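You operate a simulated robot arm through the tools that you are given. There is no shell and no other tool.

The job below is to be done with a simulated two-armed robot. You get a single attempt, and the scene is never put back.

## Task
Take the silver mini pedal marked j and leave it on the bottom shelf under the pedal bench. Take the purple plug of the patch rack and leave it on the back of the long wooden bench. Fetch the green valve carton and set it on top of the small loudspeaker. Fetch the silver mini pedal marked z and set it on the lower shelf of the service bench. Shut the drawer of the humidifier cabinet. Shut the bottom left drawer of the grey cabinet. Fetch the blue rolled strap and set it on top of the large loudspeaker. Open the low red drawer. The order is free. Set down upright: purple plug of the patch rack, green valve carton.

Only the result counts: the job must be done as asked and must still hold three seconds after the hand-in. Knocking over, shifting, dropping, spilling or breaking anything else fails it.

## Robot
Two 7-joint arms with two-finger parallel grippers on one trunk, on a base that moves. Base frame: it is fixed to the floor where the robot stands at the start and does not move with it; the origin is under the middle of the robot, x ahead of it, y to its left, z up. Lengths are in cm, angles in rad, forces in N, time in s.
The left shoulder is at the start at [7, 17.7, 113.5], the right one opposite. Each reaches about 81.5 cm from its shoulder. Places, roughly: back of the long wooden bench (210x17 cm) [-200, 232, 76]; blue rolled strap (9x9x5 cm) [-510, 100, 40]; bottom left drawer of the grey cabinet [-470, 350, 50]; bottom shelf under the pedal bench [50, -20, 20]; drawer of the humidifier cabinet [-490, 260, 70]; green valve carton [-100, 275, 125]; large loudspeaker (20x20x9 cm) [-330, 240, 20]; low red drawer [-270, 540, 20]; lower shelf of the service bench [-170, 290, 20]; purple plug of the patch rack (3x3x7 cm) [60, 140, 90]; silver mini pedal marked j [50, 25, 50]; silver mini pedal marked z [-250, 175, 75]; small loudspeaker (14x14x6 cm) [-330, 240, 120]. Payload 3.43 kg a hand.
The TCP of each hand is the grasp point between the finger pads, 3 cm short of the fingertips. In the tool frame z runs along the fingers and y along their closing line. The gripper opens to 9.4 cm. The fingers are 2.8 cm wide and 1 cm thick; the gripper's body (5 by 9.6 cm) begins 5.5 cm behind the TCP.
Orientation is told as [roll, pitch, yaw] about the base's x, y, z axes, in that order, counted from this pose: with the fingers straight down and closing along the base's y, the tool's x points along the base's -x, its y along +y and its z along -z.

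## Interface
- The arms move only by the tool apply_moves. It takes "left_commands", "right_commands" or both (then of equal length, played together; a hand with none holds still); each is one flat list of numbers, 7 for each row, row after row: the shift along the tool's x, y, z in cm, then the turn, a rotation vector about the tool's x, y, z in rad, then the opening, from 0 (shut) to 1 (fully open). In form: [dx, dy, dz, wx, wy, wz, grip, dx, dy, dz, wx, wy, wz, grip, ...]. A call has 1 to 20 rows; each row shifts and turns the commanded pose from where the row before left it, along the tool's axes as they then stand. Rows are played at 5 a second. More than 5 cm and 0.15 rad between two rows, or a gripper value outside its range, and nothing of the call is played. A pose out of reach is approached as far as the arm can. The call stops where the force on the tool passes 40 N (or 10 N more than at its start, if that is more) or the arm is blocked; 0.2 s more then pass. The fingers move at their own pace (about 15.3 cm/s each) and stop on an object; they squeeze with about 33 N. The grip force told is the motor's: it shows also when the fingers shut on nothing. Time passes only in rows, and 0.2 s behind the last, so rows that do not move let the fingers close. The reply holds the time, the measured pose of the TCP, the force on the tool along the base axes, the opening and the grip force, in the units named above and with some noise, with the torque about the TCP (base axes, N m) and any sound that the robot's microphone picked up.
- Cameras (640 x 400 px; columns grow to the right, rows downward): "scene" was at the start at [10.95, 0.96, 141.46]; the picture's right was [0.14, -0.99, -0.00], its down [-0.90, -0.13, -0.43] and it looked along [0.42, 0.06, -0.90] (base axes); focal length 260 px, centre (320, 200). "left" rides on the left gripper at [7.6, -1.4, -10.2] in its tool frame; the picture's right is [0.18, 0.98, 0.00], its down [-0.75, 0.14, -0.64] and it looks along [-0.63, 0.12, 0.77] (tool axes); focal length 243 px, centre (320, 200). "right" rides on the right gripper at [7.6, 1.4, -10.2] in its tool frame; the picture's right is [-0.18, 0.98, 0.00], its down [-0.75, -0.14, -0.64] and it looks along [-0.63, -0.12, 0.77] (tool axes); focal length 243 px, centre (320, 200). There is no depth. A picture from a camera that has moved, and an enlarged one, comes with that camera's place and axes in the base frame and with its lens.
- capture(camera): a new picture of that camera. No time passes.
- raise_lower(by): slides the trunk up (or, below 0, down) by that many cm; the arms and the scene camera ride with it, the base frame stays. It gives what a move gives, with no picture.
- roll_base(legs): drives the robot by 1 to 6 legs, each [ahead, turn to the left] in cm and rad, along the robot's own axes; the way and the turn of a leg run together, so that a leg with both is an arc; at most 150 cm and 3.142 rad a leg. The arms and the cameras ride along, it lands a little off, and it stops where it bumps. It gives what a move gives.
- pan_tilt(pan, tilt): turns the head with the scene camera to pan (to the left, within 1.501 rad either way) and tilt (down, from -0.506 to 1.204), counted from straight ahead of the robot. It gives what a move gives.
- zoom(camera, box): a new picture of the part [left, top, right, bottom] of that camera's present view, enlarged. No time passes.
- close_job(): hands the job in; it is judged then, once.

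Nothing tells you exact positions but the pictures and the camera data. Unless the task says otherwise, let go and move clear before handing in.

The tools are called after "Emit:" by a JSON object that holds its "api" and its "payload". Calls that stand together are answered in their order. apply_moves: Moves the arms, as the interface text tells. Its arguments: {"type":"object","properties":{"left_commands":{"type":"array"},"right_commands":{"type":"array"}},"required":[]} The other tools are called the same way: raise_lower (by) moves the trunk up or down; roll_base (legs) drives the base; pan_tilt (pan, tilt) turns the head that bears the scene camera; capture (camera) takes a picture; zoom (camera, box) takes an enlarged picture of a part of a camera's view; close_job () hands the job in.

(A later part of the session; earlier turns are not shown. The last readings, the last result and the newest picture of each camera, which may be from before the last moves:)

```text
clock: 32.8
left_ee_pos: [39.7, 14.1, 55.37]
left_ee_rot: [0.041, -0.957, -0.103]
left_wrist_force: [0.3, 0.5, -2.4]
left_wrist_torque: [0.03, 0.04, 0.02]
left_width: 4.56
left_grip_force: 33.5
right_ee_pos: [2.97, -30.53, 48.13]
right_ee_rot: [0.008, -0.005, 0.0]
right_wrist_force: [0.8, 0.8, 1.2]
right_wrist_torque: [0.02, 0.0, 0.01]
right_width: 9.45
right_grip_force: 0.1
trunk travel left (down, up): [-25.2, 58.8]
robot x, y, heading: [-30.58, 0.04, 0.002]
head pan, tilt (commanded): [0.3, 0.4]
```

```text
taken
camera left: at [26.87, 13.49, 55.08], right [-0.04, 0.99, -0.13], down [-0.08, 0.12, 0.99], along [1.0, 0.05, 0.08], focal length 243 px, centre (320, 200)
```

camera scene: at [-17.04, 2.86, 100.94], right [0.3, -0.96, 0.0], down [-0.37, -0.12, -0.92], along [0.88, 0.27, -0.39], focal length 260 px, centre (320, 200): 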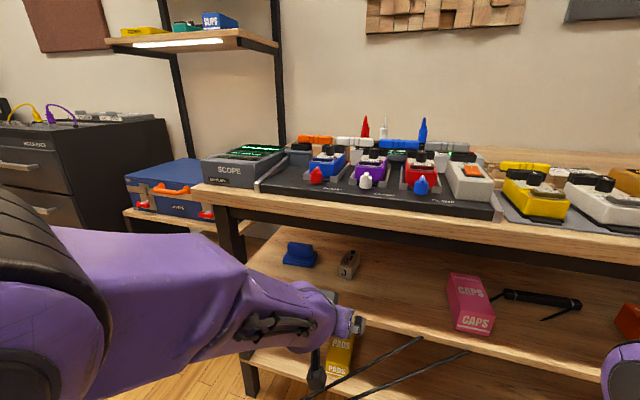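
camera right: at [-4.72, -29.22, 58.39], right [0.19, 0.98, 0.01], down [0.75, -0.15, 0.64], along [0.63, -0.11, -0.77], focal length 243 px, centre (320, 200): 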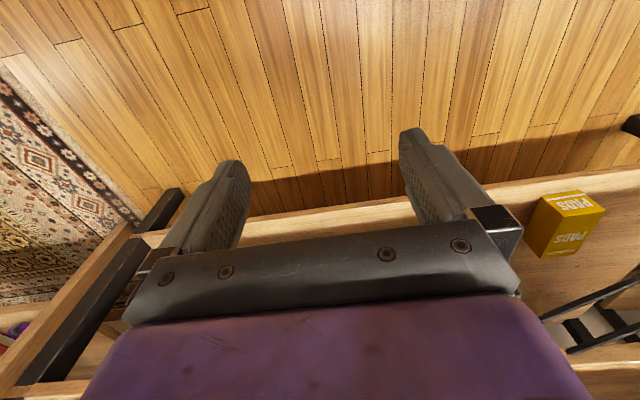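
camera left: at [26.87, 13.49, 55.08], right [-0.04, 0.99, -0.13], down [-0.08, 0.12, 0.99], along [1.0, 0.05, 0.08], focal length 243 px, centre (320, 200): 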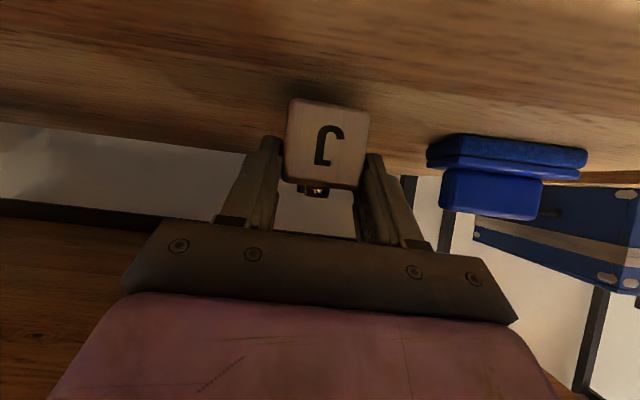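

Pedal is held clear of the shelf. I'll back the base out 24 cm (keeping the arm pose), then lower the trunk toward the bottom shelf.

Emit:
{"api": "roll_base", "payload": {"legs": [[-24, 0]]}}

Emit:
{"api": "capture", "payload": {"camera": "left"}}

Emit:
{"api": "capture", "payload": {"camera": "scene"}}

Emit:
{"api": "capture", "payload": {"camera": "right"}}

```text
clock: 34.6
left_ee_pos: [15.54, 14.0, 55.38]
left_ee_rot: [0.042, -0.958, -0.104]
left_wrist_force: [0.0, -0.1, -2.0]
left_wrist_torque: [0.03, 0.06, -0.02]
left_width: 4.57
left_grip_force: 33.0
right_ee_pos: [-21.18, -30.44, 48.0]
right_ee_rot: [0.006, -0.002, 0.0]
right_wrist_force: [-0.9, 0.1, -0.1]
right_wrist_torque: [0.03, 0.01, 0.01]
right_width: 9.38
right_grip_force: 0.0
trunk travel left (down, up): [-25.2, 58.8]
robot x, y, heading: [-54.78, 0.03, 0.001]
head pan, tilt (commanded): [0.3, 0.4]
```

```text
taken
camera left: at [2.76, 13.49, 55.08], right [-0.04, 0.99, -0.13], down [-0.08, 0.12, 0.99], along [1.0, 0.05, 0.08], focal length 243 px, centre (320, 200)
```

left: 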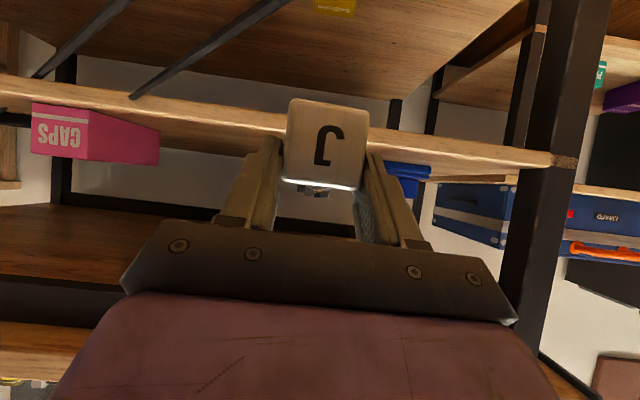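

```text
taken
camera scene: at [-41.11, 2.83, 100.95], right [0.3, -0.96, 0.0], down [-0.37, -0.12, -0.92], along [0.88, 0.27, -0.39], focal length 260 px, centre (320, 200)
```

scene: 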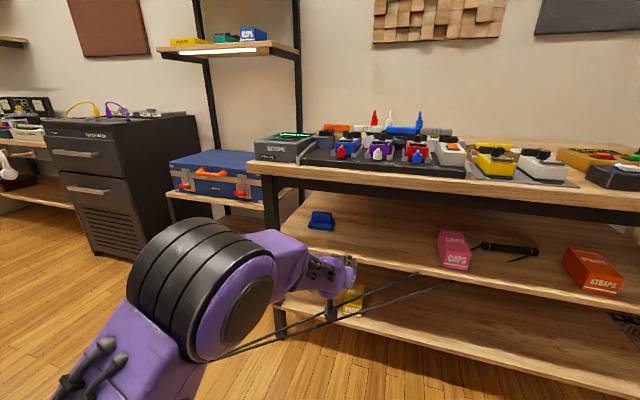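

```text
taken
camera right: at [-28.83, -29.19, 58.35], right [0.18, 0.98, 0.01], down [0.75, -0.15, 0.64], along [0.63, -0.11, -0.77], focal length 243 px, centre (320, 200)
```

right: 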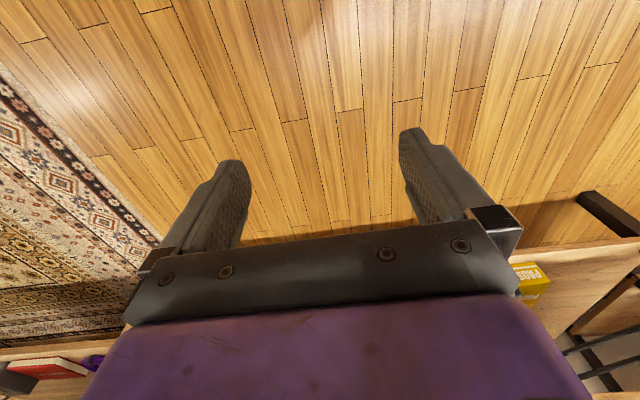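

Pedal J is out of the shelf. Cables run from the bench across to the left, so I'll set the pedal on the bottom shelf further right (y≈-40). First I check behind me for room to manoeuvre.

Emit:
{"api": "pan_tilt", "payload": {"pan": -1.5, "tilt": 0.5}}

Emit:
{"api": "capture", "payload": {"camera": "scene"}}

Emit:
{"api": "pan_tilt", "payload": {"pan": 1.5, "tilt": 0.5}}

Emit:
{"api": "capture", "payload": {"camera": "scene"}}

```text
clock: 36.4
left_ee_pos: [15.59, 13.99, 55.39]
left_ee_rot: [0.042, -0.959, -0.104]
left_wrist_force: [0.3, -0.2, -1.8]
left_wrist_torque: [0.03, 0.07, -0.01]
left_width: 4.59
left_grip_force: 32.7
right_ee_pos: [-21.11, -30.57, 48.01]
right_ee_rot: [0.008, -0.002, 0.0]
right_wrist_force: [0.3, 0.6, -0.1]
right_wrist_torque: [0.02, -0.03, -0.01]
right_width: 9.41
right_grip_force: 0.1
trunk travel left (down, up): [-25.2, 58.8]
robot x, y, heading: [-54.76, 0.15, -0.0]
head pan, tilt (commanded): [-1.499, 0.499]
```

```text
taken
camera scene: at [-49.27, -8.99, 100.03], right [-1.0, -0.07, 0.0], down [-0.04, 0.48, -0.88], along [0.06, -0.88, -0.48], focal length 260 px, centre (320, 200)
```

scene: 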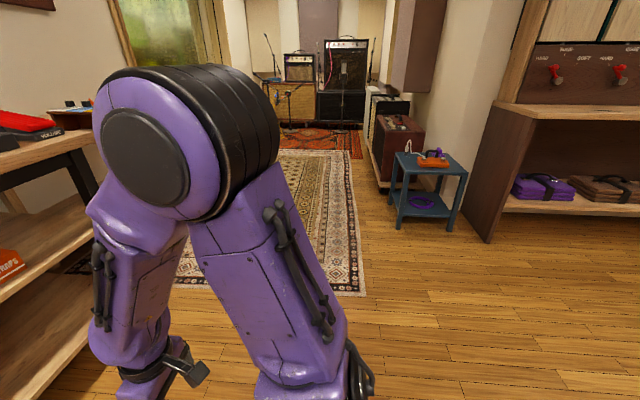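

```text
clock: 39.0
left_ee_pos: [15.54, 13.96, 55.14]
left_ee_rot: [0.041, -0.96, -0.103]
left_wrist_force: [-0.2, -0.2, -1.6]
left_wrist_torque: [0.02, 0.06, -0.03]
left_width: 4.6
left_grip_force: 32.9
right_ee_pos: [-21.19, -30.43, 48.04]
right_ee_rot: [0.008, -0.002, -0.001]
right_wrist_force: [-0.3, 0.3, -0.6]
right_wrist_torque: [-0.01, 0.05, 0.0]
right_width: 9.39
right_grip_force: 0.0
trunk travel left (down, up): [-25.2, 58.8]
robot x, y, heading: [-54.75, 0.28, -0.001]
head pan, tilt (commanded): [1.499, 0.499]
```

```text
taken
camera scene: at [-49.28, 9.16, 100.03], right [1.0, -0.07, 0.0], down [-0.03, -0.48, -0.88], along [0.06, 0.88, -0.48], focal length 260 px, centre (320, 200)
```

scene: 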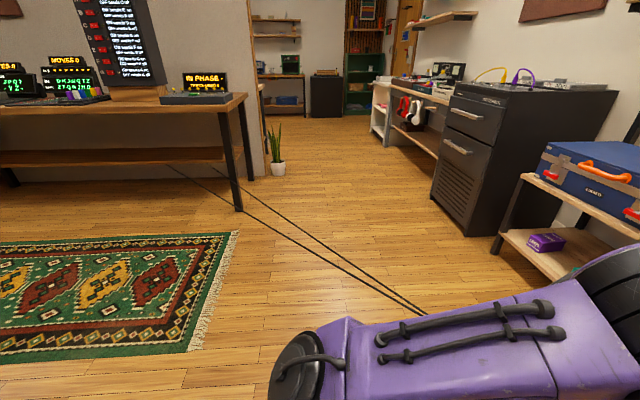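

Floor behind is clear on both sides. I'll do the sideways manoeuvre: back up, turn right, go ahead, turn back.

Emit:
{"api": "roll_base", "payload": {"legs": [[-45, 0], [0, -0.8], [62, 0], [0, 0.8]]}}

Emit:
{"api": "pan_tilt", "payload": {"pan": 0.1, "tilt": 0.5}}

Emit:
{"api": "capture", "payload": {"camera": "scene"}}

Emit:
{"api": "capture", "payload": {"camera": "left"}}

```text
clock: 49.0
left_ee_pos: [14.16, -30.11, 55.35]
left_ee_rot: [0.042, -0.959, -0.096]
left_wrist_force: [0.0, 0.7, -2.3]
left_wrist_torque: [0.0, 0.09, 0.0]
left_width: 4.55
left_grip_force: 32.7
right_ee_pos: [-22.27, -74.98, 48.12]
right_ee_rot: [0.005, -0.001, 0.006]
right_wrist_force: [-0.5, 0.9, 0.2]
right_wrist_torque: [0.0, 0.0, 0.02]
right_width: 9.42
right_grip_force: 0.0
trunk travel left (down, up): [-25.2, 58.8]
robot x, y, heading: [-56.13, -44.54, 0.006]
head pan, tilt (commanded): [1.499, 0.499]
```

```text
clock: 50.5
left_ee_pos: [14.14, -30.17, 55.35]
left_ee_rot: [0.041, -0.957, -0.095]
left_wrist_force: [1.0, 0.1, -2.5]
left_wrist_torque: [0.01, 0.08, 0.01]
left_width: 4.56
left_grip_force: 32.3
right_ee_pos: [-22.22, -74.93, 48.1]
right_ee_rot: [0.007, -0.002, 0.007]
right_wrist_force: [0.0, -0.6, -0.2]
right_wrist_torque: [0.02, 0.0, 0.03]
right_width: 9.43
right_grip_force: 0.0
trunk travel left (down, up): [-25.2, 58.8]
robot x, y, heading: [-56.1, -45.05, 0.008]
head pan, tilt (commanded): [0.099, 0.499]
```

```text
taken
camera scene: at [-42.11, -43.63, 100.03], right [0.11, -0.99, 0.0], down [-0.48, -0.05, -0.88], along [0.87, 0.09, -0.48], focal length 260 px, centre (320, 200)
```

scene: 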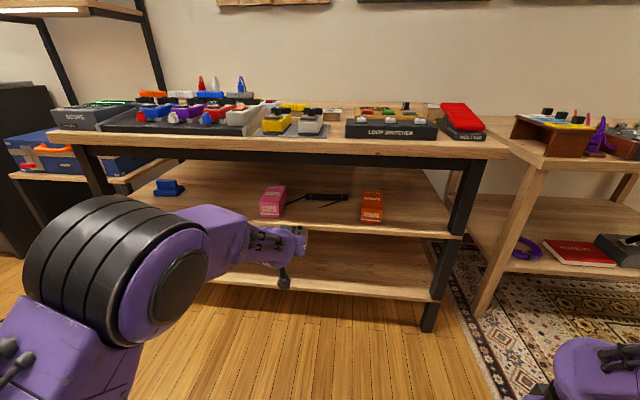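

```text
taken
camera left: at [1.45, -30.83, 55.04], right [-0.05, 0.99, -0.13], down [-0.08, 0.12, 0.99], along [1.0, 0.06, 0.08], focal length 243 px, centre (320, 200)
```

left: 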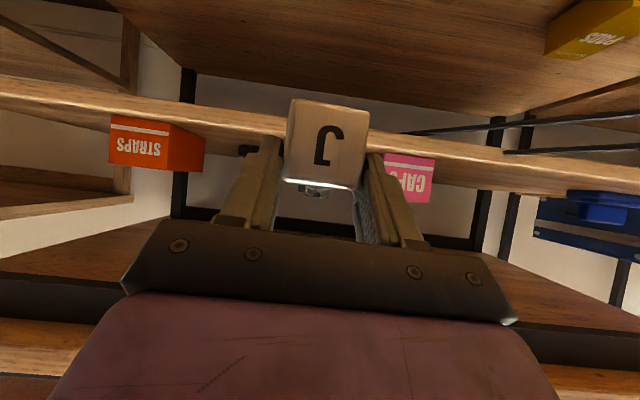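

I'm now at y≈-45 with the free right half of the bottom shelf ahead. Lowering the trunk in steps while watching the forces.

Emit:
{"api": "raise_lower", "payload": {"by": -12}}

Emit:
{"api": "raise_lower", "payload": {"by": -12.5}}

Emit:
{"api": "capture", "payload": {"camera": "left"}}

Emit:
{"api": "capture", "payload": {"camera": "scene"}}

```text
clock: 52.0
left_ee_pos: [14.4, -30.21, 43.43]
left_ee_rot: [0.043, -0.958, -0.094]
left_wrist_force: [-0.4, -0.2, -2.1]
left_wrist_torque: [0.01, 0.05, -0.03]
left_width: 4.57
left_grip_force: 33.1
right_ee_pos: [-22.18, -75.0, 36.06]
right_ee_rot: [0.006, 0.0, 0.006]
right_wrist_force: [0.4, 0.2, -0.2]
right_wrist_torque: [-0.02, -0.03, 0.02]
right_width: 9.38
right_grip_force: 0.1
trunk travel left (down, up): [-13.2, 70.8]
robot x, y, heading: [-56.12, -44.65, 0.001]
head pan, tilt (commanded): [0.099, 0.499]
```

```text
clock: 53.5
left_ee_pos: [14.24, -30.17, 30.85]
left_ee_rot: [0.044, -0.959, -0.096]
left_wrist_force: [0.1, 0.3, -1.9]
left_wrist_torque: [0.04, 0.09, 0.01]
left_width: 4.58
left_grip_force: 33.4
right_ee_pos: [-22.1, -74.96, 23.48]
right_ee_rot: [0.006, -0.001, 0.006]
right_wrist_force: [-0.1, 0.2, -0.4]
right_wrist_torque: [-0.02, 0.02, -0.01]
right_width: 9.42
right_grip_force: 0.1
trunk travel left (down, up): [-0.7, 83.3]
robot x, y, heading: [-55.92, -44.85, 0.004]
head pan, tilt (commanded): [0.099, 0.499]
```

```text
taken
camera left: at [1.44, -30.83, 30.55], right [-0.05, 0.99, -0.13], down [-0.08, 0.12, 0.99], along [1.0, 0.06, 0.08], focal length 243 px, centre (320, 200)
```

left: 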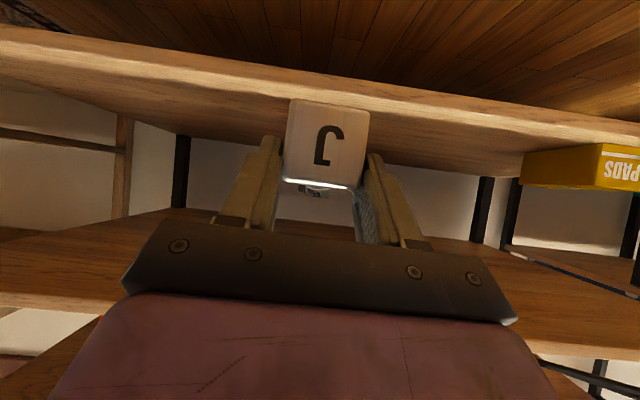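

```text
taken
camera scene: at [-42.12, -43.64, 75.53], right [0.11, -0.99, 0.0], down [-0.48, -0.05, -0.88], along [0.87, 0.09, -0.48], focal length 260 px, centre (320, 200)
```

scene: 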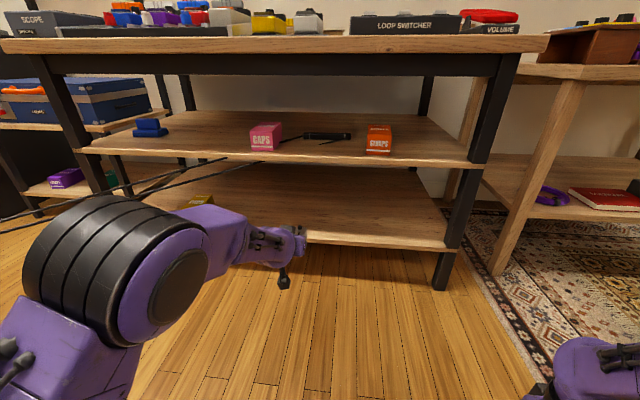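

The bottom shelf is at about z≈21–22 with front edge x≈31. I'll lower the hand 3 cm, then drive in.

Emit:
{"api": "apply_moves", "payload": {"left_commands": [1.35, -0.04, 0.95, 0, 0, 0, 0, 1.35, -0.04, 0.95, 0, 0, 0, 0]}}

Emit:
{"api": "capture", "payload": {"camera": "left"}}

```text
clock: 54.1
left_ee_pos: [14.29, -30.12, 27.54]
left_ee_rot: [0.043, -0.96, -0.095]
left_wrist_force: [-0.4, 0.3, -1.4]
left_wrist_torque: [-0.01, 0.12, -0.02]
left_width: 4.56
left_grip_force: 33.1
right_ee_pos: [-22.24, -74.97, 23.59]
right_ee_rot: [0.007, -0.002, 0.006]
right_wrist_force: [0.3, -0.6, 0.1]
right_wrist_torque: [-0.02, -0.01, -0.03]
right_width: 9.4
right_grip_force: 0.0
trunk travel left (down, up): [-0.7, 83.3]
robot x, y, heading: [-56.06, -44.87, 0.006]
head pan, tilt (commanded): [0.099, 0.499]
```

```text
taken
camera left: at [1.45, -30.79, 27.26], right [-0.05, 0.99, -0.13], down [-0.09, 0.12, 0.99], along [1.0, 0.06, 0.08], focal length 243 px, centre (320, 200)
```

left: 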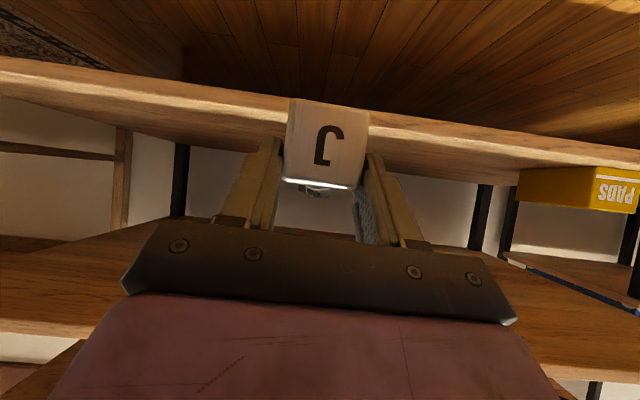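

The pedal bottom is at about z≈24, shelf at ≈21. Driving forward 30 cm to bring it over the shelf.

Emit:
{"api": "roll_base", "payload": {"legs": [[28, 0]]}}

Emit:
{"api": "capture", "payload": {"camera": "left"}}

Emit:
{"api": "capture", "payload": {"camera": "scene"}}

```text
clock: 56.1
left_ee_pos: [41.99, -29.55, 27.47]
left_ee_rot: [0.042, -0.957, -0.091]
left_wrist_force: [0.3, -1.1, -1.5]
left_wrist_torque: [0.02, 0.06, -0.01]
left_width: 4.59
left_grip_force: 33.0
right_ee_pos: [5.73, -74.6, 23.64]
right_ee_rot: [0.008, -0.002, 0.012]
right_wrist_force: [-0.1, -1.0, 0.3]
right_wrist_torque: [0.02, 0.0, 0.01]
right_width: 9.4
right_grip_force: 0.1
trunk travel left (down, up): [-0.7, 83.3]
robot x, y, heading: [-28.47, -44.48, 0.012]
head pan, tilt (commanded): [0.099, 0.499]
```

```text
taken
camera left: at [29.16, -30.2, 27.26], right [-0.05, 0.99, -0.13], down [-0.09, 0.12, 0.99], along [0.99, 0.06, 0.08], focal length 243 px, centre (320, 200)
```

left: 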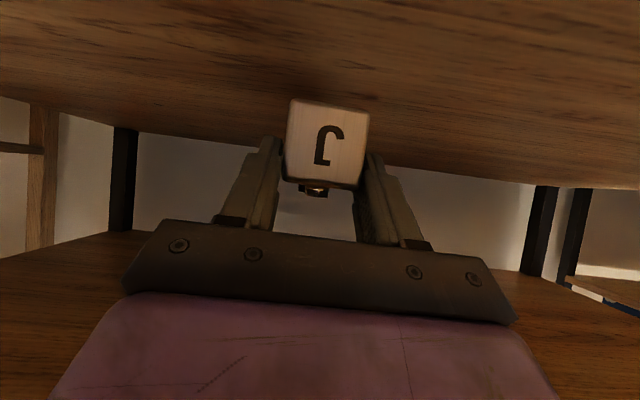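

```text
taken
camera scene: at [-14.33, -43.28, 75.53], right [0.11, -0.99, 0.0], down [-0.48, -0.05, -0.88], along [0.87, 0.1, -0.48], focal length 260 px, centre (320, 200)
```

scene: 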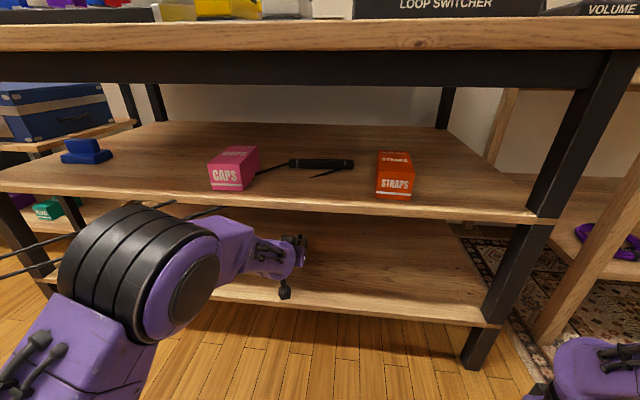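

The pedal is over the bottom shelf, well back from the front edge. Lowering gently until contact.

Emit:
{"api": "apply_moves", "payload": {"left_commands": [0.82, -0.02, 0.57, 0, 0, 0, 0, 0.82, -0.02, 0.57, 0, 0, 0, 0]}}

Emit:
{"api": "apply_moves", "payload": {"left_commands": [0.33, 0, 0.23, 0, 0, 0, 0]}}

Emit:
{"api": "capture", "payload": {"camera": "left"}}

```text
clock: 56.7
left_ee_pos: [42.05, -29.39, 25.55]
left_ee_rot: [0.046, -0.96, -0.092]
left_wrist_force: [0.1, 0.7, -1.6]
left_wrist_torque: [0.01, 0.06, 0.01]
left_width: 4.55
left_grip_force: 32.8
right_ee_pos: [5.85, -74.48, 23.57]
right_ee_rot: [0.007, -0.002, 0.013]
right_wrist_force: [0.1, -1.0, -0.7]
right_wrist_torque: [0.0, 0.02, 0.0]
right_width: 9.39
right_grip_force: 0.0
trunk travel left (down, up): [-0.7, 83.3]
robot x, y, heading: [-28.44, -44.54, 0.008]
head pan, tilt (commanded): [0.099, 0.499]
```

```text
clock: 57.1
left_ee_pos: [42.08, -29.38, 25.16]
left_ee_rot: [0.042, -0.959, -0.09]
left_wrist_force: [-0.3, 0.4, -2.5]
left_wrist_torque: [-0.01, 0.1, 0.0]
left_width: 4.58
left_grip_force: 32.4
right_ee_pos: [5.76, -74.5, 23.57]
right_ee_rot: [0.007, -0.001, 0.013]
right_wrist_force: [-0.1, 0.5, 0.6]
right_wrist_torque: [0.01, 0.01, 0.04]
right_width: 9.42
right_grip_force: 0.0
trunk travel left (down, up): [-0.7, 83.3]
robot x, y, heading: [-28.26, -44.2, 0.015]
head pan, tilt (commanded): [0.099, 0.499]
```

```text
taken
camera left: at [29.19, -30.1, 24.84], right [-0.05, 0.99, -0.13], down [-0.09, 0.12, 0.99], along [0.99, 0.06, 0.08], focal length 243 px, centre (320, 200)
```

left: 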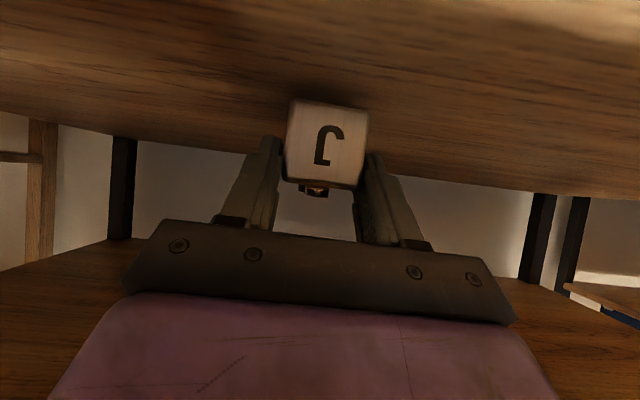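

Emit:
{"api": "apply_moves", "payload": {"left_commands": [0.41, 0, 0.29, 0, 0, 0, 0]}}

Emit:
{"api": "apply_moves", "payload": {"left_commands": [0.25, 0, 0.17, 0, 0, 0, 0]}}

Emit:
{"api": "capture", "payload": {"camera": "left"}}

```text
clock: 57.5
left_ee_pos: [41.83, -29.37, 24.58]
left_ee_rot: [0.043, -0.958, -0.09]
left_wrist_force: [-0.1, 0.4, -1.8]
left_wrist_torque: [-0.01, 0.06, 0.0]
left_width: 4.57
left_grip_force: 32.9
right_ee_pos: [5.6, -74.39, 23.58]
right_ee_rot: [0.006, -0.002, 0.013]
right_wrist_force: [0.1, -0.2, -0.4]
right_wrist_torque: [0.0, 0.0, 0.01]
right_width: 9.4
right_grip_force: 0.1
trunk travel left (down, up): [-0.7, 83.3]
robot x, y, heading: [-28.36, -44.43, 0.011]
head pan, tilt (commanded): [0.099, 0.499]
```

```text
clock: 57.9
left_ee_pos: [41.84, -29.43, 24.28]
left_ee_rot: [0.041, -0.958, -0.091]
left_wrist_force: [0.2, -0.3, -1.3]
left_wrist_torque: [0.05, 0.03, 0.04]
left_width: 4.58
left_grip_force: 32.8
right_ee_pos: [5.64, -74.58, 23.57]
right_ee_rot: [0.007, -0.002, 0.013]
right_wrist_force: [0.3, 0.5, -0.2]
right_wrist_torque: [0.01, 0.02, -0.02]
right_width: 9.38
right_grip_force: 0.1
trunk travel left (down, up): [-0.7, 83.3]
robot x, y, heading: [-28.0, -44.59, 0.005]
head pan, tilt (commanded): [0.099, 0.499]
```

```text
taken
camera left: at [29.13, -30.1, 24.07], right [-0.05, 0.99, -0.13], down [-0.09, 0.12, 0.99], along [0.99, 0.06, 0.08], focal length 243 px, centre (320, 200)
```

left: 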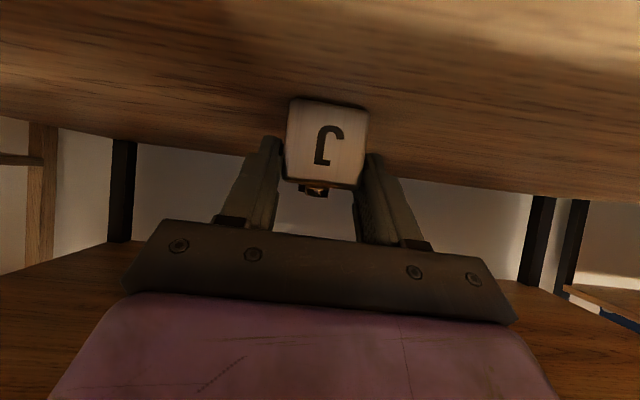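

Emit:
{"api": "apply_moves", "payload": {"left_commands": [0.33, 0, 0.23, 0, 0, 0, 0]}}

Emit:
{"api": "apply_moves", "payload": {"left_commands": [0.25, 0, 0.17, 0, 0, 0, 0]}}

Emit:
{"api": "capture", "payload": {"camera": "left"}}

```text
clock: 58.3
left_ee_pos: [41.95, -29.49, 24.26]
left_ee_rot: [0.041, -0.964, -0.089]
left_wrist_force: [-0.9, -0.7, 8.1]
left_wrist_torque: [-0.25, -0.45, 0.0]
left_width: 4.58
left_grip_force: 33.5
right_ee_pos: [5.85, -74.53, 23.63]
right_ee_rot: [0.006, -0.004, 0.012]
right_wrist_force: [-0.8, -0.3, -0.1]
right_wrist_torque: [-0.01, 0.0, -0.03]
right_width: 9.4
right_grip_force: 0.1
trunk travel left (down, up): [-0.7, 83.3]
robot x, y, heading: [-27.97, -44.26, 0.008]
head pan, tilt (commanded): [0.099, 0.499]
```

```text
clock: 58.7
left_ee_pos: [42.01, -29.33, 24.24]
left_ee_rot: [0.044, -0.966, -0.091]
left_wrist_force: [-7.1, -2.3, 22.8]
left_wrist_torque: [-0.07, 0.53, 0.01]
left_width: 4.58
left_grip_force: 32.9
right_ee_pos: [5.61, -74.36, 23.57]
right_ee_rot: [0.006, -0.006, 0.011]
right_wrist_force: [-0.5, 0.5, 0.8]
right_wrist_torque: [0.02, 0.01, 0.02]
right_width: 9.43
right_grip_force: 0.1
trunk travel left (down, up): [-0.7, 83.3]
robot x, y, heading: [-28.32, -44.29, 0.011]
head pan, tilt (commanded): [0.099, 0.499]
```

```text
taken
camera left: at [29.21, -30.08, 23.83], right [-0.05, 0.99, -0.13], down [-0.09, 0.12, 0.99], along [0.99, 0.06, 0.09], focal length 243 px, centre (320, 200)
```

left: 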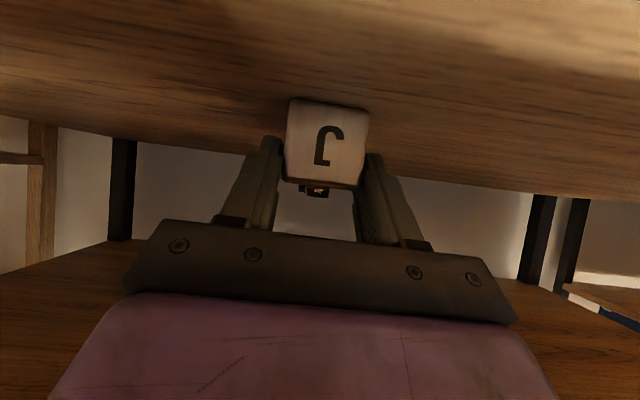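

Contact with the shelf (22 N). I'll ease up a little, open the fingers, then withdraw.

Emit:
{"api": "apply_moves", "payload": {"left_commands": [-0.35, 0, -0.25, 0, 0, 0, 0, 0, 0, 0, 0, 0, 0, 0.6, 0, 0, 0, 0, 0, 0, 0.8, 0, 0, 0, 0, 0, 0, 0.8, 1.7, 0, -2.4, 0, 0, 0, 0.8, 1.7, 0, -2.4, 0, 0, 0, 0.8]}}

Emit:
{"api": "capture", "payload": {"camera": "left"}}

```text
clock: 60.1
left_ee_pos: [36.04, -29.04, 24.23]
left_ee_rot: [0.04, -0.959, -0.091]
left_wrist_force: [-0.1, 0.3, 0.4]
left_wrist_torque: [0.01, 0.0, 0.03]
left_width: 7.51
left_grip_force: 0.1
right_ee_pos: [5.73, -74.5, 23.53]
right_ee_rot: [0.006, -0.003, 0.012]
right_wrist_force: [0.0, -0.4, 0.4]
right_wrist_torque: [0.0, 0.02, -0.02]
right_width: 9.4
right_grip_force: 0.1
trunk travel left (down, up): [-0.7, 83.3]
robot x, y, heading: [-28.13, -44.7, 0.011]
head pan, tilt (commanded): [0.099, 0.499]
```

```text
taken
camera left: at [23.18, -29.73, 23.93], right [-0.05, 0.99, -0.13], down [-0.09, 0.12, 0.99], along [0.99, 0.06, 0.08], focal length 243 px, centre (320, 200)
```

left: 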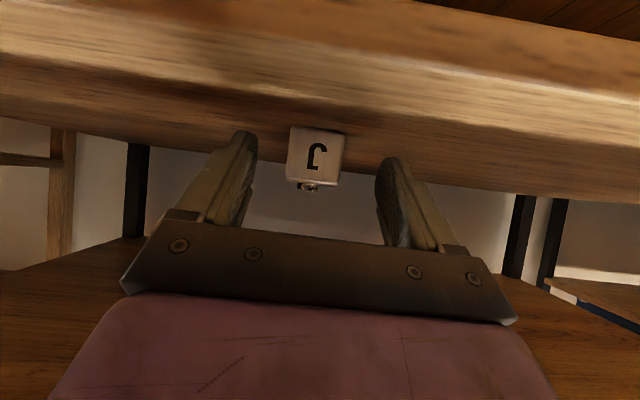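

J rests on the bottom shelf. I'll back away, raise the trunk and fold the arms for driving.

Emit:
{"api": "roll_base", "payload": {"legs": [[-45, 0]]}}

Emit:
{"api": "raise_lower", "payload": {"by": 40}}

Emit:
{"api": "raise_lower", "payload": {"by": 30.8}}

Emit:
{"api": "pan_tilt", "payload": {"pan": 0.0, "tilt": 0.7}}

Emit:
{"api": "capture", "payload": {"camera": "scene"}}

```text
clock: 62.8
left_ee_pos: [-8.38, -29.57, 24.3]
left_ee_rot: [0.042, -0.958, -0.089]
left_wrist_force: [-0.2, 0.2, -0.2]
left_wrist_torque: [-0.03, 0.01, 0.01]
left_width: 7.53
left_grip_force: 0.0
right_ee_pos: [-38.67, -75.1, 23.61]
right_ee_rot: [0.006, -0.002, 0.013]
right_wrist_force: [-1.2, -0.1, 0.3]
right_wrist_torque: [-0.03, 0.01, 0.0]
right_width: 9.4
right_grip_force: 0.1
trunk travel left (down, up): [-0.7, 83.3]
robot x, y, heading: [-72.95, -45.39, 0.013]
head pan, tilt (commanded): [0.099, 0.499]
```

```text
clock: 66.6
left_ee_pos: [-8.42, -29.56, 64.21]
left_ee_rot: [0.042, -0.959, -0.088]
left_wrist_force: [0.4, -0.2, -0.6]
left_wrist_torque: [-0.01, 0.01, -0.03]
left_width: 7.54
left_grip_force: 0.1
right_ee_pos: [-38.58, -75.03, 63.57]
right_ee_rot: [0.008, -0.003, 0.015]
right_wrist_force: [-0.1, 0.4, 0.3]
right_wrist_torque: [0.03, 0.0, 0.01]
right_width: 9.41
right_grip_force: 0.2
trunk travel left (down, up): [-40.7, 43.3]
robot x, y, heading: [-72.94, -44.76, 0.012]
head pan, tilt (commanded): [0.099, 0.499]
```

```text
clock: 69.7
left_ee_pos: [-8.49, -29.6, 95.07]
left_ee_rot: [0.042, -0.959, -0.09]
left_wrist_force: [-0.8, 0.5, -0.5]
left_wrist_torque: [0.0, 0.02, 0.0]
left_width: 7.52
left_grip_force: 0.0
right_ee_pos: [-38.61, -75.08, 94.33]
right_ee_rot: [0.007, -0.001, 0.015]
right_wrist_force: [0.2, 0.3, -0.2]
right_wrist_torque: [-0.01, -0.02, -0.02]
right_width: 9.41
right_grip_force: 0.1
trunk travel left (down, up): [-71.5, 12.5]
robot x, y, heading: [-72.83, -45.03, 0.01]
head pan, tilt (commanded): [0.099, 0.499]
```

```text
clock: 70.4
left_ee_pos: [-8.51, -29.64, 95.12]
left_ee_rot: [0.041, -0.959, -0.089]
left_wrist_force: [-0.2, -1.1, -0.4]
left_wrist_torque: [0.05, 0.0, 0.01]
left_width: 7.54
left_grip_force: 0.0
right_ee_pos: [-38.72, -74.99, 94.35]
right_ee_rot: [0.007, -0.002, 0.015]
right_wrist_force: [0.3, 0.3, -0.1]
right_wrist_torque: [-0.01, 0.01, 0.0]
right_width: 9.39
right_grip_force: 0.1
trunk travel left (down, up): [-71.5, 12.5]
robot x, y, heading: [-73.0, -45.45, 0.011]
head pan, tilt (commanded): [0.0, 0.7]
```

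```text
taken
camera scene: at [-59.29, -44.78, 144.56], right [0.01, -1.0, 0.0], down [-0.64, -0.01, -0.77], along [0.77, 0.01, -0.64], focal length 260 px, centre (320, 200)
```

scene: 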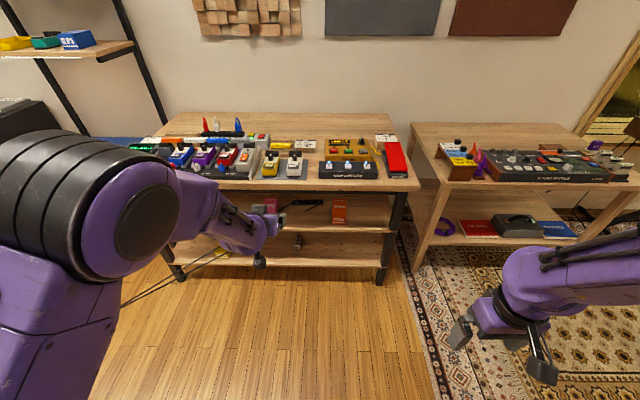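

J can be seen on the bottom shelf. Now I level the left hand and pull it in for driving.

Emit:
{"api": "apply_moves", "payload": {"left_commands": [0, 0, 0, 0, 0.137, 0, 1, 0, 0, 0, 0, 0.137, 0, 1, 0, 0, 0, 0, 0.137, 0, 1, 0, 0, 0, 0, 0.137, 0, 1, 0, 0, 0, 0, 0.137, 0, 1, 0, 0, 0, 0, 0.137, 0, 1, 0, 0, 0, 0, 0.137, 0, 1, 4.5, 1, 0, 0, 0, 0, 1, 4.5, 1, 0, 0, 0, 0, 1, 4.5, 1, 0, 0, 0, 0, 1, 4.5, 1, 0, 0, 0, 0, 1, 4.5, 1, 0, 0, 0, 0, 1, 4.5, 0, -2, 0, 0, 0, 1, 4.5, 0, -2, 0, 0, 0, 1]}}

Emit:
{"api": "pan_tilt", "payload": {"pan": 0.9, "tilt": 0.5}}

Emit:
{"api": "capture", "payload": {"camera": "scene"}}

```text
clock: 73.4
left_ee_pos: [-38.33, -23.54, 97.3]
left_ee_rot: [-0.015, 0.098, -0.064]
left_wrist_force: [0.6, 0.3, 0.4]
left_wrist_torque: [-0.02, 0.01, -0.02]
left_width: 9.41
left_grip_force: 0.0
left hand out of reach, approached as far as the arm can: row 14
right_ee_pos: [-38.65, -74.99, 94.43]
right_ee_rot: [0.006, -0.001, 0.016]
right_wrist_force: [0.7, -0.1, 0.1]
right_wrist_torque: [-0.02, 0.01, -0.04]
right_width: 9.39
right_grip_force: 0.0
trunk travel left (down, up): [-71.5, 12.5]
robot x, y, heading: [-72.69, -45.53, 0.013]
head pan, tilt (commanded): [0.0, 0.7]
```

```text
clock: 74.6
left_ee_pos: [-38.34, -23.56, 97.28]
left_ee_rot: [-0.012, 0.097, -0.065]
left_wrist_force: [0.0, 0.3, 0.5]
left_wrist_torque: [-0.04, -0.02, -0.01]
left_width: 9.41
left_grip_force: 0.0
right_ee_pos: [-38.51, -75.18, 94.34]
right_ee_rot: [0.005, -0.002, 0.015]
right_wrist_force: [-0.3, 0.4, 0.1]
right_wrist_torque: [0.0, 0.03, 0.04]
right_width: 9.39
right_grip_force: 0.1
trunk travel left (down, up): [-71.5, 12.5]
robot x, y, heading: [-72.79, -44.79, 0.013]
head pan, tilt (commanded): [0.901, 0.499]
```

```text
taken
camera scene: at [-62.23, -37.63, 146.33], right [0.79, -0.61, 0.0], down [-0.29, -0.38, -0.88], along [0.54, 0.7, -0.48], focal length 260 px, centre (320, 200)
```

scene: 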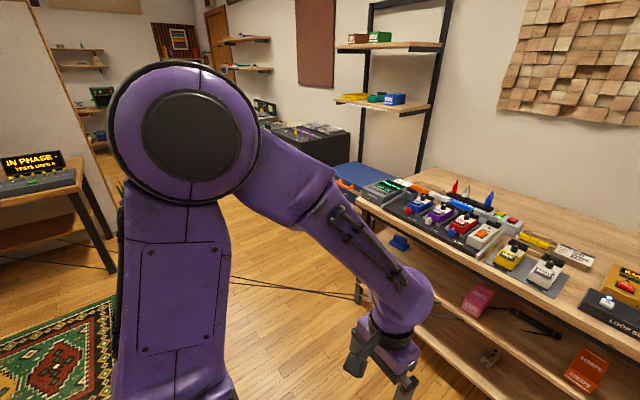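

I'll now drive to the patch rack cabinet: turn left, go up the aisle, then face +x.

Emit:
{"api": "roll_base", "payload": {"legs": [[0, 1.4], [120, 0], [55, 0], [0, -1.41]]}}

Emit:
{"api": "pan_tilt", "payload": {"pan": 0.1, "tilt": 0.6}}

Emit:
{"api": "capture", "payload": {"camera": "scene"}}

```text
clock: 90.5
left_ee_pos: [-11.37, 150.85, 97.25]
left_ee_rot: [-0.013, 0.097, -0.077]
left_wrist_force: [0.4, 0.4, 0.1]
left_wrist_torque: [0.05, 0.01, -0.02]
left_width: 9.37
left_grip_force: 0.0
right_ee_pos: [-12.33, 99.46, 94.38]
right_ee_rot: [0.004, -0.003, 0.003]
right_wrist_force: [0.1, -0.1, -0.3]
right_wrist_torque: [0.0, 0.0, -0.02]
right_width: 9.39
right_grip_force: 0.0
trunk travel left (down, up): [-71.5, 12.5]
robot x, y, heading: [-45.94, 129.78, -0.006]
head pan, tilt (commanded): [0.901, 0.499]
```

```text
clock: 91.6
left_ee_pos: [-11.38, 150.89, 97.23]
left_ee_rot: [-0.011, 0.098, -0.078]
left_wrist_force: [-0.3, 0.5, -0.3]
left_wrist_torque: [0.0, 0.05, -0.02]
left_width: 9.4
left_grip_force: 0.1
right_ee_pos: [-12.28, 99.42, 94.5]
right_ee_rot: [0.007, -0.003, 0.002]
right_wrist_force: [-0.2, -0.4, -1.4]
right_wrist_torque: [-0.03, -0.02, -0.01]
right_width: 9.4
right_grip_force: 0.0
trunk travel left (down, up): [-71.5, 12.5]
robot x, y, heading: [-46.05, 129.92, 0.004]
head pan, tilt (commanded): [0.099, 0.6]
```

```text
taken
camera scene: at [-32.23, 130.84, 145.42], right [0.1, -0.99, 0.0], down [-0.56, -0.06, -0.83], along [0.82, 0.08, -0.56], focal length 260 px, centre (320, 200)
```

scene: 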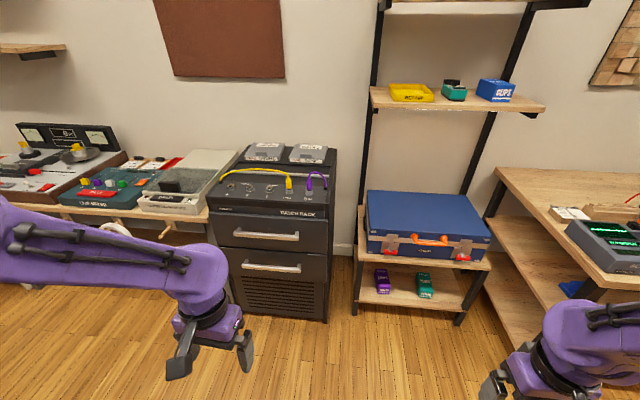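

Emit:
{"api": "zoom", "payload": {"camera": "scene", "box": [190, 130, 350, 230]}}

```text
4.00 times, centred on (270, 180) of scene
camera zoom: at [-32.23, 130.84, 145.42], right [0.1, -0.99, 0.0], down [-0.56, -0.06, -0.83], along [0.82, 0.08, -0.56], focal length 1040 px, centre (520, 280)
```

zoom: 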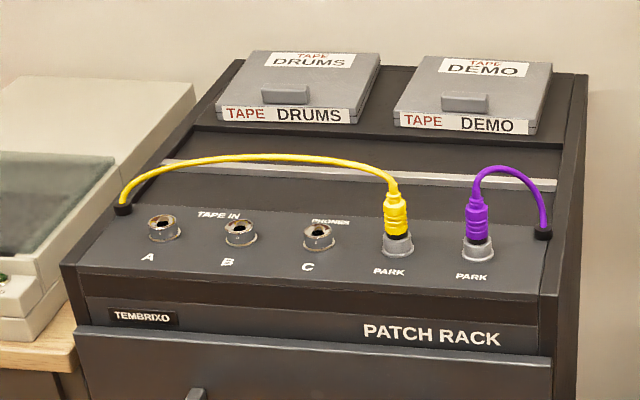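

The purple plug stands vertically in a PARK socket of the patch rack, about [60, 144, 89], with a short cable arcing to its right. I'll drive closer.

Emit:
{"api": "roll_base", "payload": {"legs": [[44, 0]]}}

Emit:
{"api": "pan_tilt", "payload": {"pan": 0.3, "tilt": 0.9}}

Emit:
{"api": "capture", "payload": {"camera": "scene"}}

Emit:
{"api": "capture", "payload": {"camera": "left"}}

```text
clock: 94.3
left_ee_pos: [33.08, 150.76, 97.37]
left_ee_rot: [-0.013, 0.098, -0.082]
left_wrist_force: [0.0, 0.9, -0.1]
left_wrist_torque: [0.04, -0.02, 0.01]
left_width: 9.41
left_grip_force: 0.1
right_ee_pos: [31.97, 99.14, 94.44]
right_ee_rot: [0.006, -0.003, -0.004]
right_wrist_force: [-0.4, -0.3, 0.1]
right_wrist_torque: [0.01, -0.02, -0.02]
right_width: 9.39
right_grip_force: 0.1
trunk travel left (down, up): [-71.5, 12.5]
robot x, y, heading: [-1.34, 129.87, -0.006]
head pan, tilt (commanded): [0.099, 0.6]
```

```text
clock: 95.1
left_ee_pos: [33.13, 150.72, 97.36]
left_ee_rot: [-0.012, 0.098, -0.082]
left_wrist_force: [0.2, -0.3, 0.2]
left_wrist_torque: [0.03, 0.03, 0.0]
left_width: 9.39
left_grip_force: 0.0
right_ee_pos: [31.85, 99.28, 94.36]
right_ee_rot: [0.006, -0.002, -0.005]
right_wrist_force: [-0.8, 0.0, -0.2]
right_wrist_torque: [0.0, 0.01, -0.02]
right_width: 9.43
right_grip_force: 0.1
trunk travel left (down, up): [-71.5, 12.5]
robot x, y, heading: [-1.33, 129.87, -0.005]
head pan, tilt (commanded): [0.3, 0.901]
```

```text
taken
camera scene: at [10.58, 132.07, 142.95], right [0.29, -0.96, 0.0], down [-0.75, -0.23, -0.62], along [0.59, 0.18, -0.78], focal length 260 px, centre (320, 200)
```

scene: 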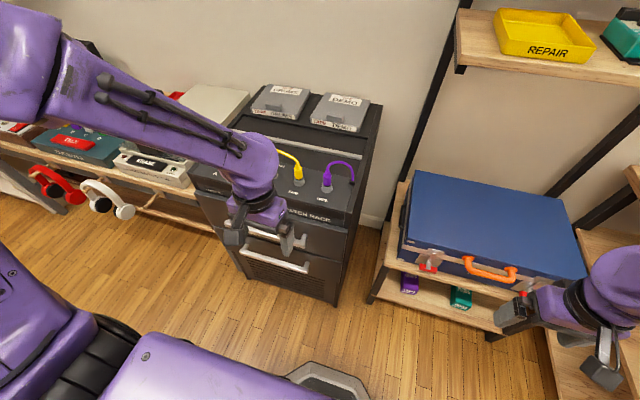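

```text
taken
camera left: at [26.5, 149.92, 108.35], right [-0.1, 0.99, 0.01], down [0.82, 0.08, 0.56], along [0.56, 0.06, -0.83], focal length 243 px, centre (320, 200)
```

left: 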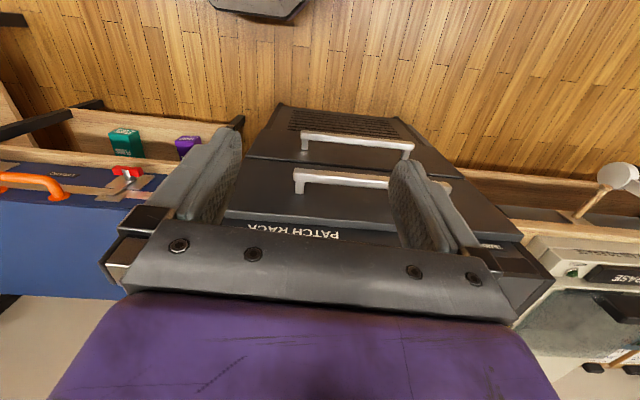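

Emit:
{"api": "zoom", "payload": {"camera": "scene", "box": [270, 135, 390, 215]}}

```text
5.00 times, centred on (330, 175) of scene
camera zoom: at [10.58, 132.07, 142.95], right [0.29, -0.96, 0.0], down [-0.75, -0.23, -0.62], along [0.59, 0.18, -0.78], focal length 1300 px, centre (270, 325)
```

zoom: 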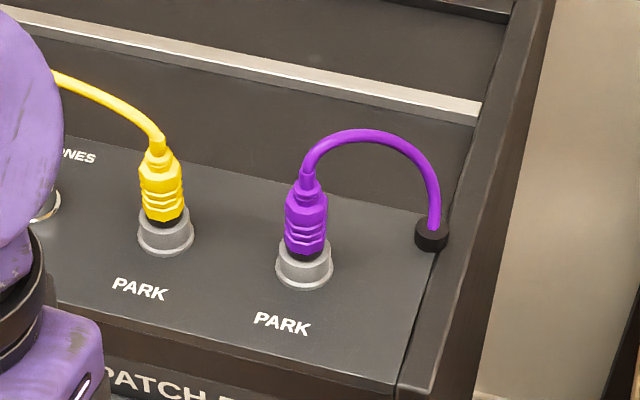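

Triangulated: the purple plug body is at about [56.6, 144, 92], socket surface z≈86. I'll back off slightly, lower the trunk, and pitch the left hand forward so it can slip in under the cable arc.

Emit:
{"api": "roll_base", "payload": {"legs": [[-9, 0]]}}

Emit:
{"api": "raise_lower", "payload": {"by": -10}}

Emit:
{"api": "apply_moves", "payload": {"left_commands": [0, -1.5, -4, 0, 0, 0, 1, 0, -1.5, -4, 0, 0, 0, 1, -1.99, -0.4, -0.2, 0, -0.137, 0, 1, -2, -0.4, 0.08, 0, -0.137, 0, 1, -1.97, -0.4, 0.35, 0, -0.137, 0, 1, -1.9, -0.4, 0.62, 0, -0.137, 0, 1, -1.8, -0.4, 0.87, 0, -0.137, 0, 1, -1.67, -0.4, 1.1, 0, -0.137, 0, 1, -1.5, -0.4, 1.32, 0, -0.137, 0, 1, -1.3, -0.4, 1.52, 0, -0.137, 0, 1]}}

Emit:
{"api": "capture", "payload": {"camera": "left"}}

Emit:
{"api": "capture", "payload": {"camera": "scene"}}

```text
clock: 96.2
left_ee_pos: [24.15, 150.59, 97.36]
left_ee_rot: [-0.013, 0.099, -0.082]
left_wrist_force: [-0.4, 0.4, 0.5]
left_wrist_torque: [0.05, -0.01, -0.02]
left_width: 9.41
left_grip_force: 0.0
right_ee_pos: [22.94, 99.22, 94.34]
right_ee_rot: [0.006, -0.003, -0.004]
right_wrist_force: [-0.9, 0.1, 0.2]
right_wrist_torque: [-0.02, -0.01, 0.0]
right_width: 9.41
right_grip_force: 0.1
trunk travel left (down, up): [-71.5, 12.5]
robot x, y, heading: [-10.44, 130.02, -0.004]
head pan, tilt (commanded): [0.3, 0.901]
```

```text
clock: 97.5
left_ee_pos: [24.17, 150.62, 87.33]
left_ee_rot: [-0.013, 0.098, -0.082]
left_wrist_force: [0.1, -0.4, 1.0]
left_wrist_torque: [-0.01, -0.01, 0.01]
left_width: 9.43
left_grip_force: 0.0
right_ee_pos: [23.0, 99.19, 84.48]
right_ee_rot: [0.006, -0.001, -0.004]
right_wrist_force: [-0.4, 0.5, -0.5]
right_wrist_torque: [-0.02, 0.0, -0.02]
right_width: 9.39
right_grip_force: 0.0
trunk travel left (down, up): [-61.5, 22.5]
robot x, y, heading: [-10.31, 129.66, 0.001]
head pan, tilt (commanded): [0.3, 0.901]
```

```text
clock: 99.7
left_ee_pos: [40.55, 143.24, 95.28]
left_ee_rot: [-0.028, -0.999, -0.057]
left_wrist_force: [0.9, -0.6, -0.8]
left_wrist_torque: [-0.03, -0.02, -0.02]
left_width: 9.4
left_grip_force: 0.0
right_ee_pos: [22.97, 99.22, 84.26]
right_ee_rot: [0.005, -0.001, -0.006]
right_wrist_force: [0.0, -0.2, 0.4]
right_wrist_torque: [-0.04, 0.04, -0.01]
right_width: 9.37
right_grip_force: 0.0
trunk travel left (down, up): [-61.5, 22.5]
robot x, y, heading: [-11.08, 130.13, -0.005]
head pan, tilt (commanded): [0.3, 0.901]
```

```text
taken
camera left: at [27.73, 142.85, 94.57], right [-0.02, 0.99, -0.17], down [-0.12, 0.17, 0.98], along [0.99, 0.04, 0.11], focal length 243 px, centre (320, 200)
```

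left: 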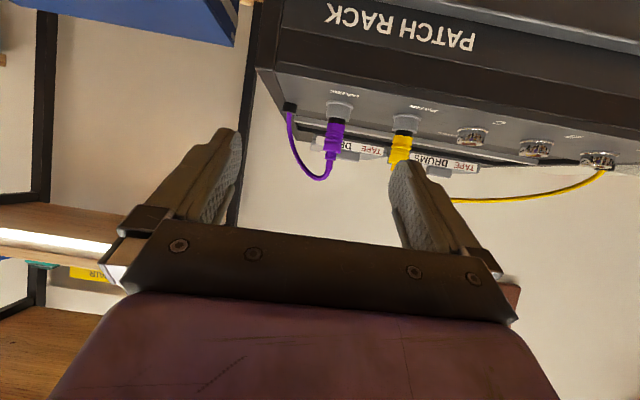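

```text
taken
camera scene: at [1.71, 132.25, 132.93], right [0.29, -0.96, 0.0], down [-0.75, -0.23, -0.62], along [0.59, 0.18, -0.78], focal length 260 px, centre (320, 200)
```

scene: 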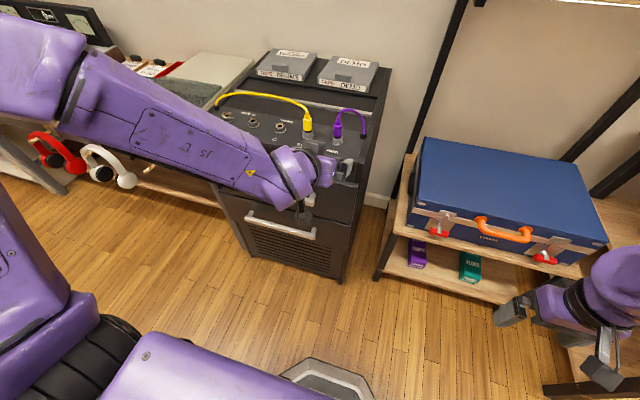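

Emit:
{"api": "zoom", "payload": {"camera": "scene", "box": [270, 80, 390, 160]}}

Emit:
{"api": "zoom", "payload": {"camera": "left", "box": [270, 80, 430, 200]}}

```text
5.00 times, centred on (330, 120) of scene
camera zoom: at [1.71, 132.25, 132.93], right [0.29, -0.96, 0.0], down [-0.75, -0.23, -0.62], along [0.59, 0.18, -0.78], focal length 1300 px, centre (270, 600)
```

zoom: 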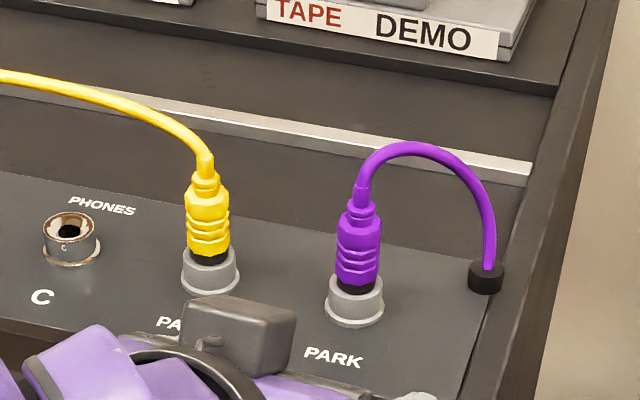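

```text
3.33 times, centred on (350, 140) of left
camera zoom: at [27.73, 142.85, 94.57], right [-0.02, 0.99, -0.17], down [-0.12, 0.17, 0.98], along [0.99, 0.04, 0.11], focal length 809 px, centre (220, 400)
```

zoom: 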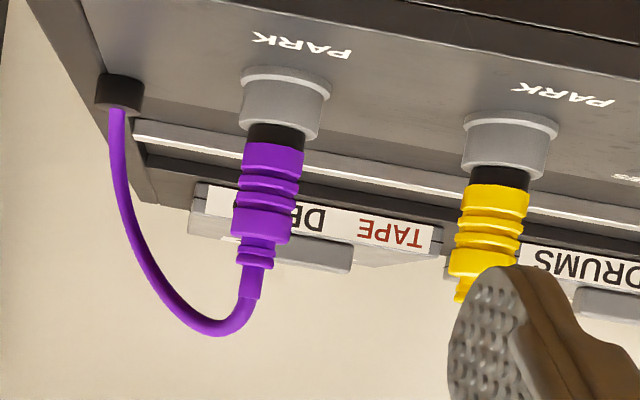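

Refined: plug body centre ≈ [58.8, 144.6, 90.0]. Moving the open fingers two-thirds of the way, then checking.

Emit:
{"api": "apply_moves", "payload": {"left_commands": [-1.2, 0.8, 3.7, 0, 0, 0, 0.65, -1.2, 0.8, 3.7, 0, 0, 0, 0.65, -1.2, 0.8, 3.7, 0, 0, 0, 0.65]}}

Emit:
{"api": "capture", "payload": {"camera": "left"}}

Emit:
{"api": "zoom", "payload": {"camera": "scene", "box": [270, 80, 390, 160]}}

```text
clock: 100.5
left_ee_pos: [51.88, 144.59, 92.2]
left_ee_rot: [-0.023, -0.998, -0.062]
left_wrist_force: [0.4, 0.3, 0.0]
left_wrist_torque: [0.03, 0.01, 0.02]
left_width: 6.1
left_grip_force: 0.0
right_ee_pos: [23.06, 99.19, 84.45]
right_ee_rot: [0.006, -0.002, -0.005]
right_wrist_force: [0.1, -0.1, -0.2]
right_wrist_torque: [0.01, 0.03, 0.02]
right_width: 9.41
right_grip_force: 0.2
trunk travel left (down, up): [-61.5, 22.5]
robot x, y, heading: [-10.52, 129.53, -0.003]
head pan, tilt (commanded): [0.3, 0.901]
```

```text
taken
camera left: at [38.98, 144.18, 91.47], right [-0.02, 0.99, -0.17], down [-0.12, 0.16, 0.98], along [0.99, 0.04, 0.11], focal length 243 px, centre (320, 200)
```

left: 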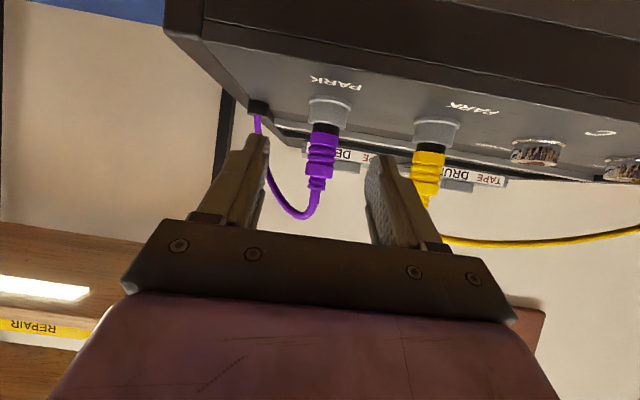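

```text
5.00 times, centred on (330, 120) of scene
camera zoom: at [1.69, 132.11, 132.93], right [0.29, -0.96, 0.0], down [-0.75, -0.23, -0.62], along [0.59, 0.18, -0.78], focal length 1300 px, centre (270, 600)
```

zoom: 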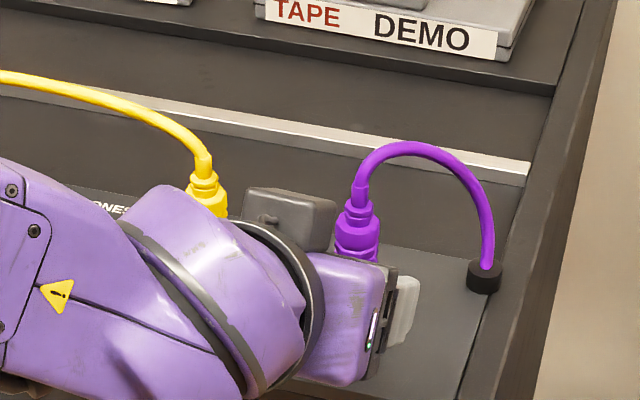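

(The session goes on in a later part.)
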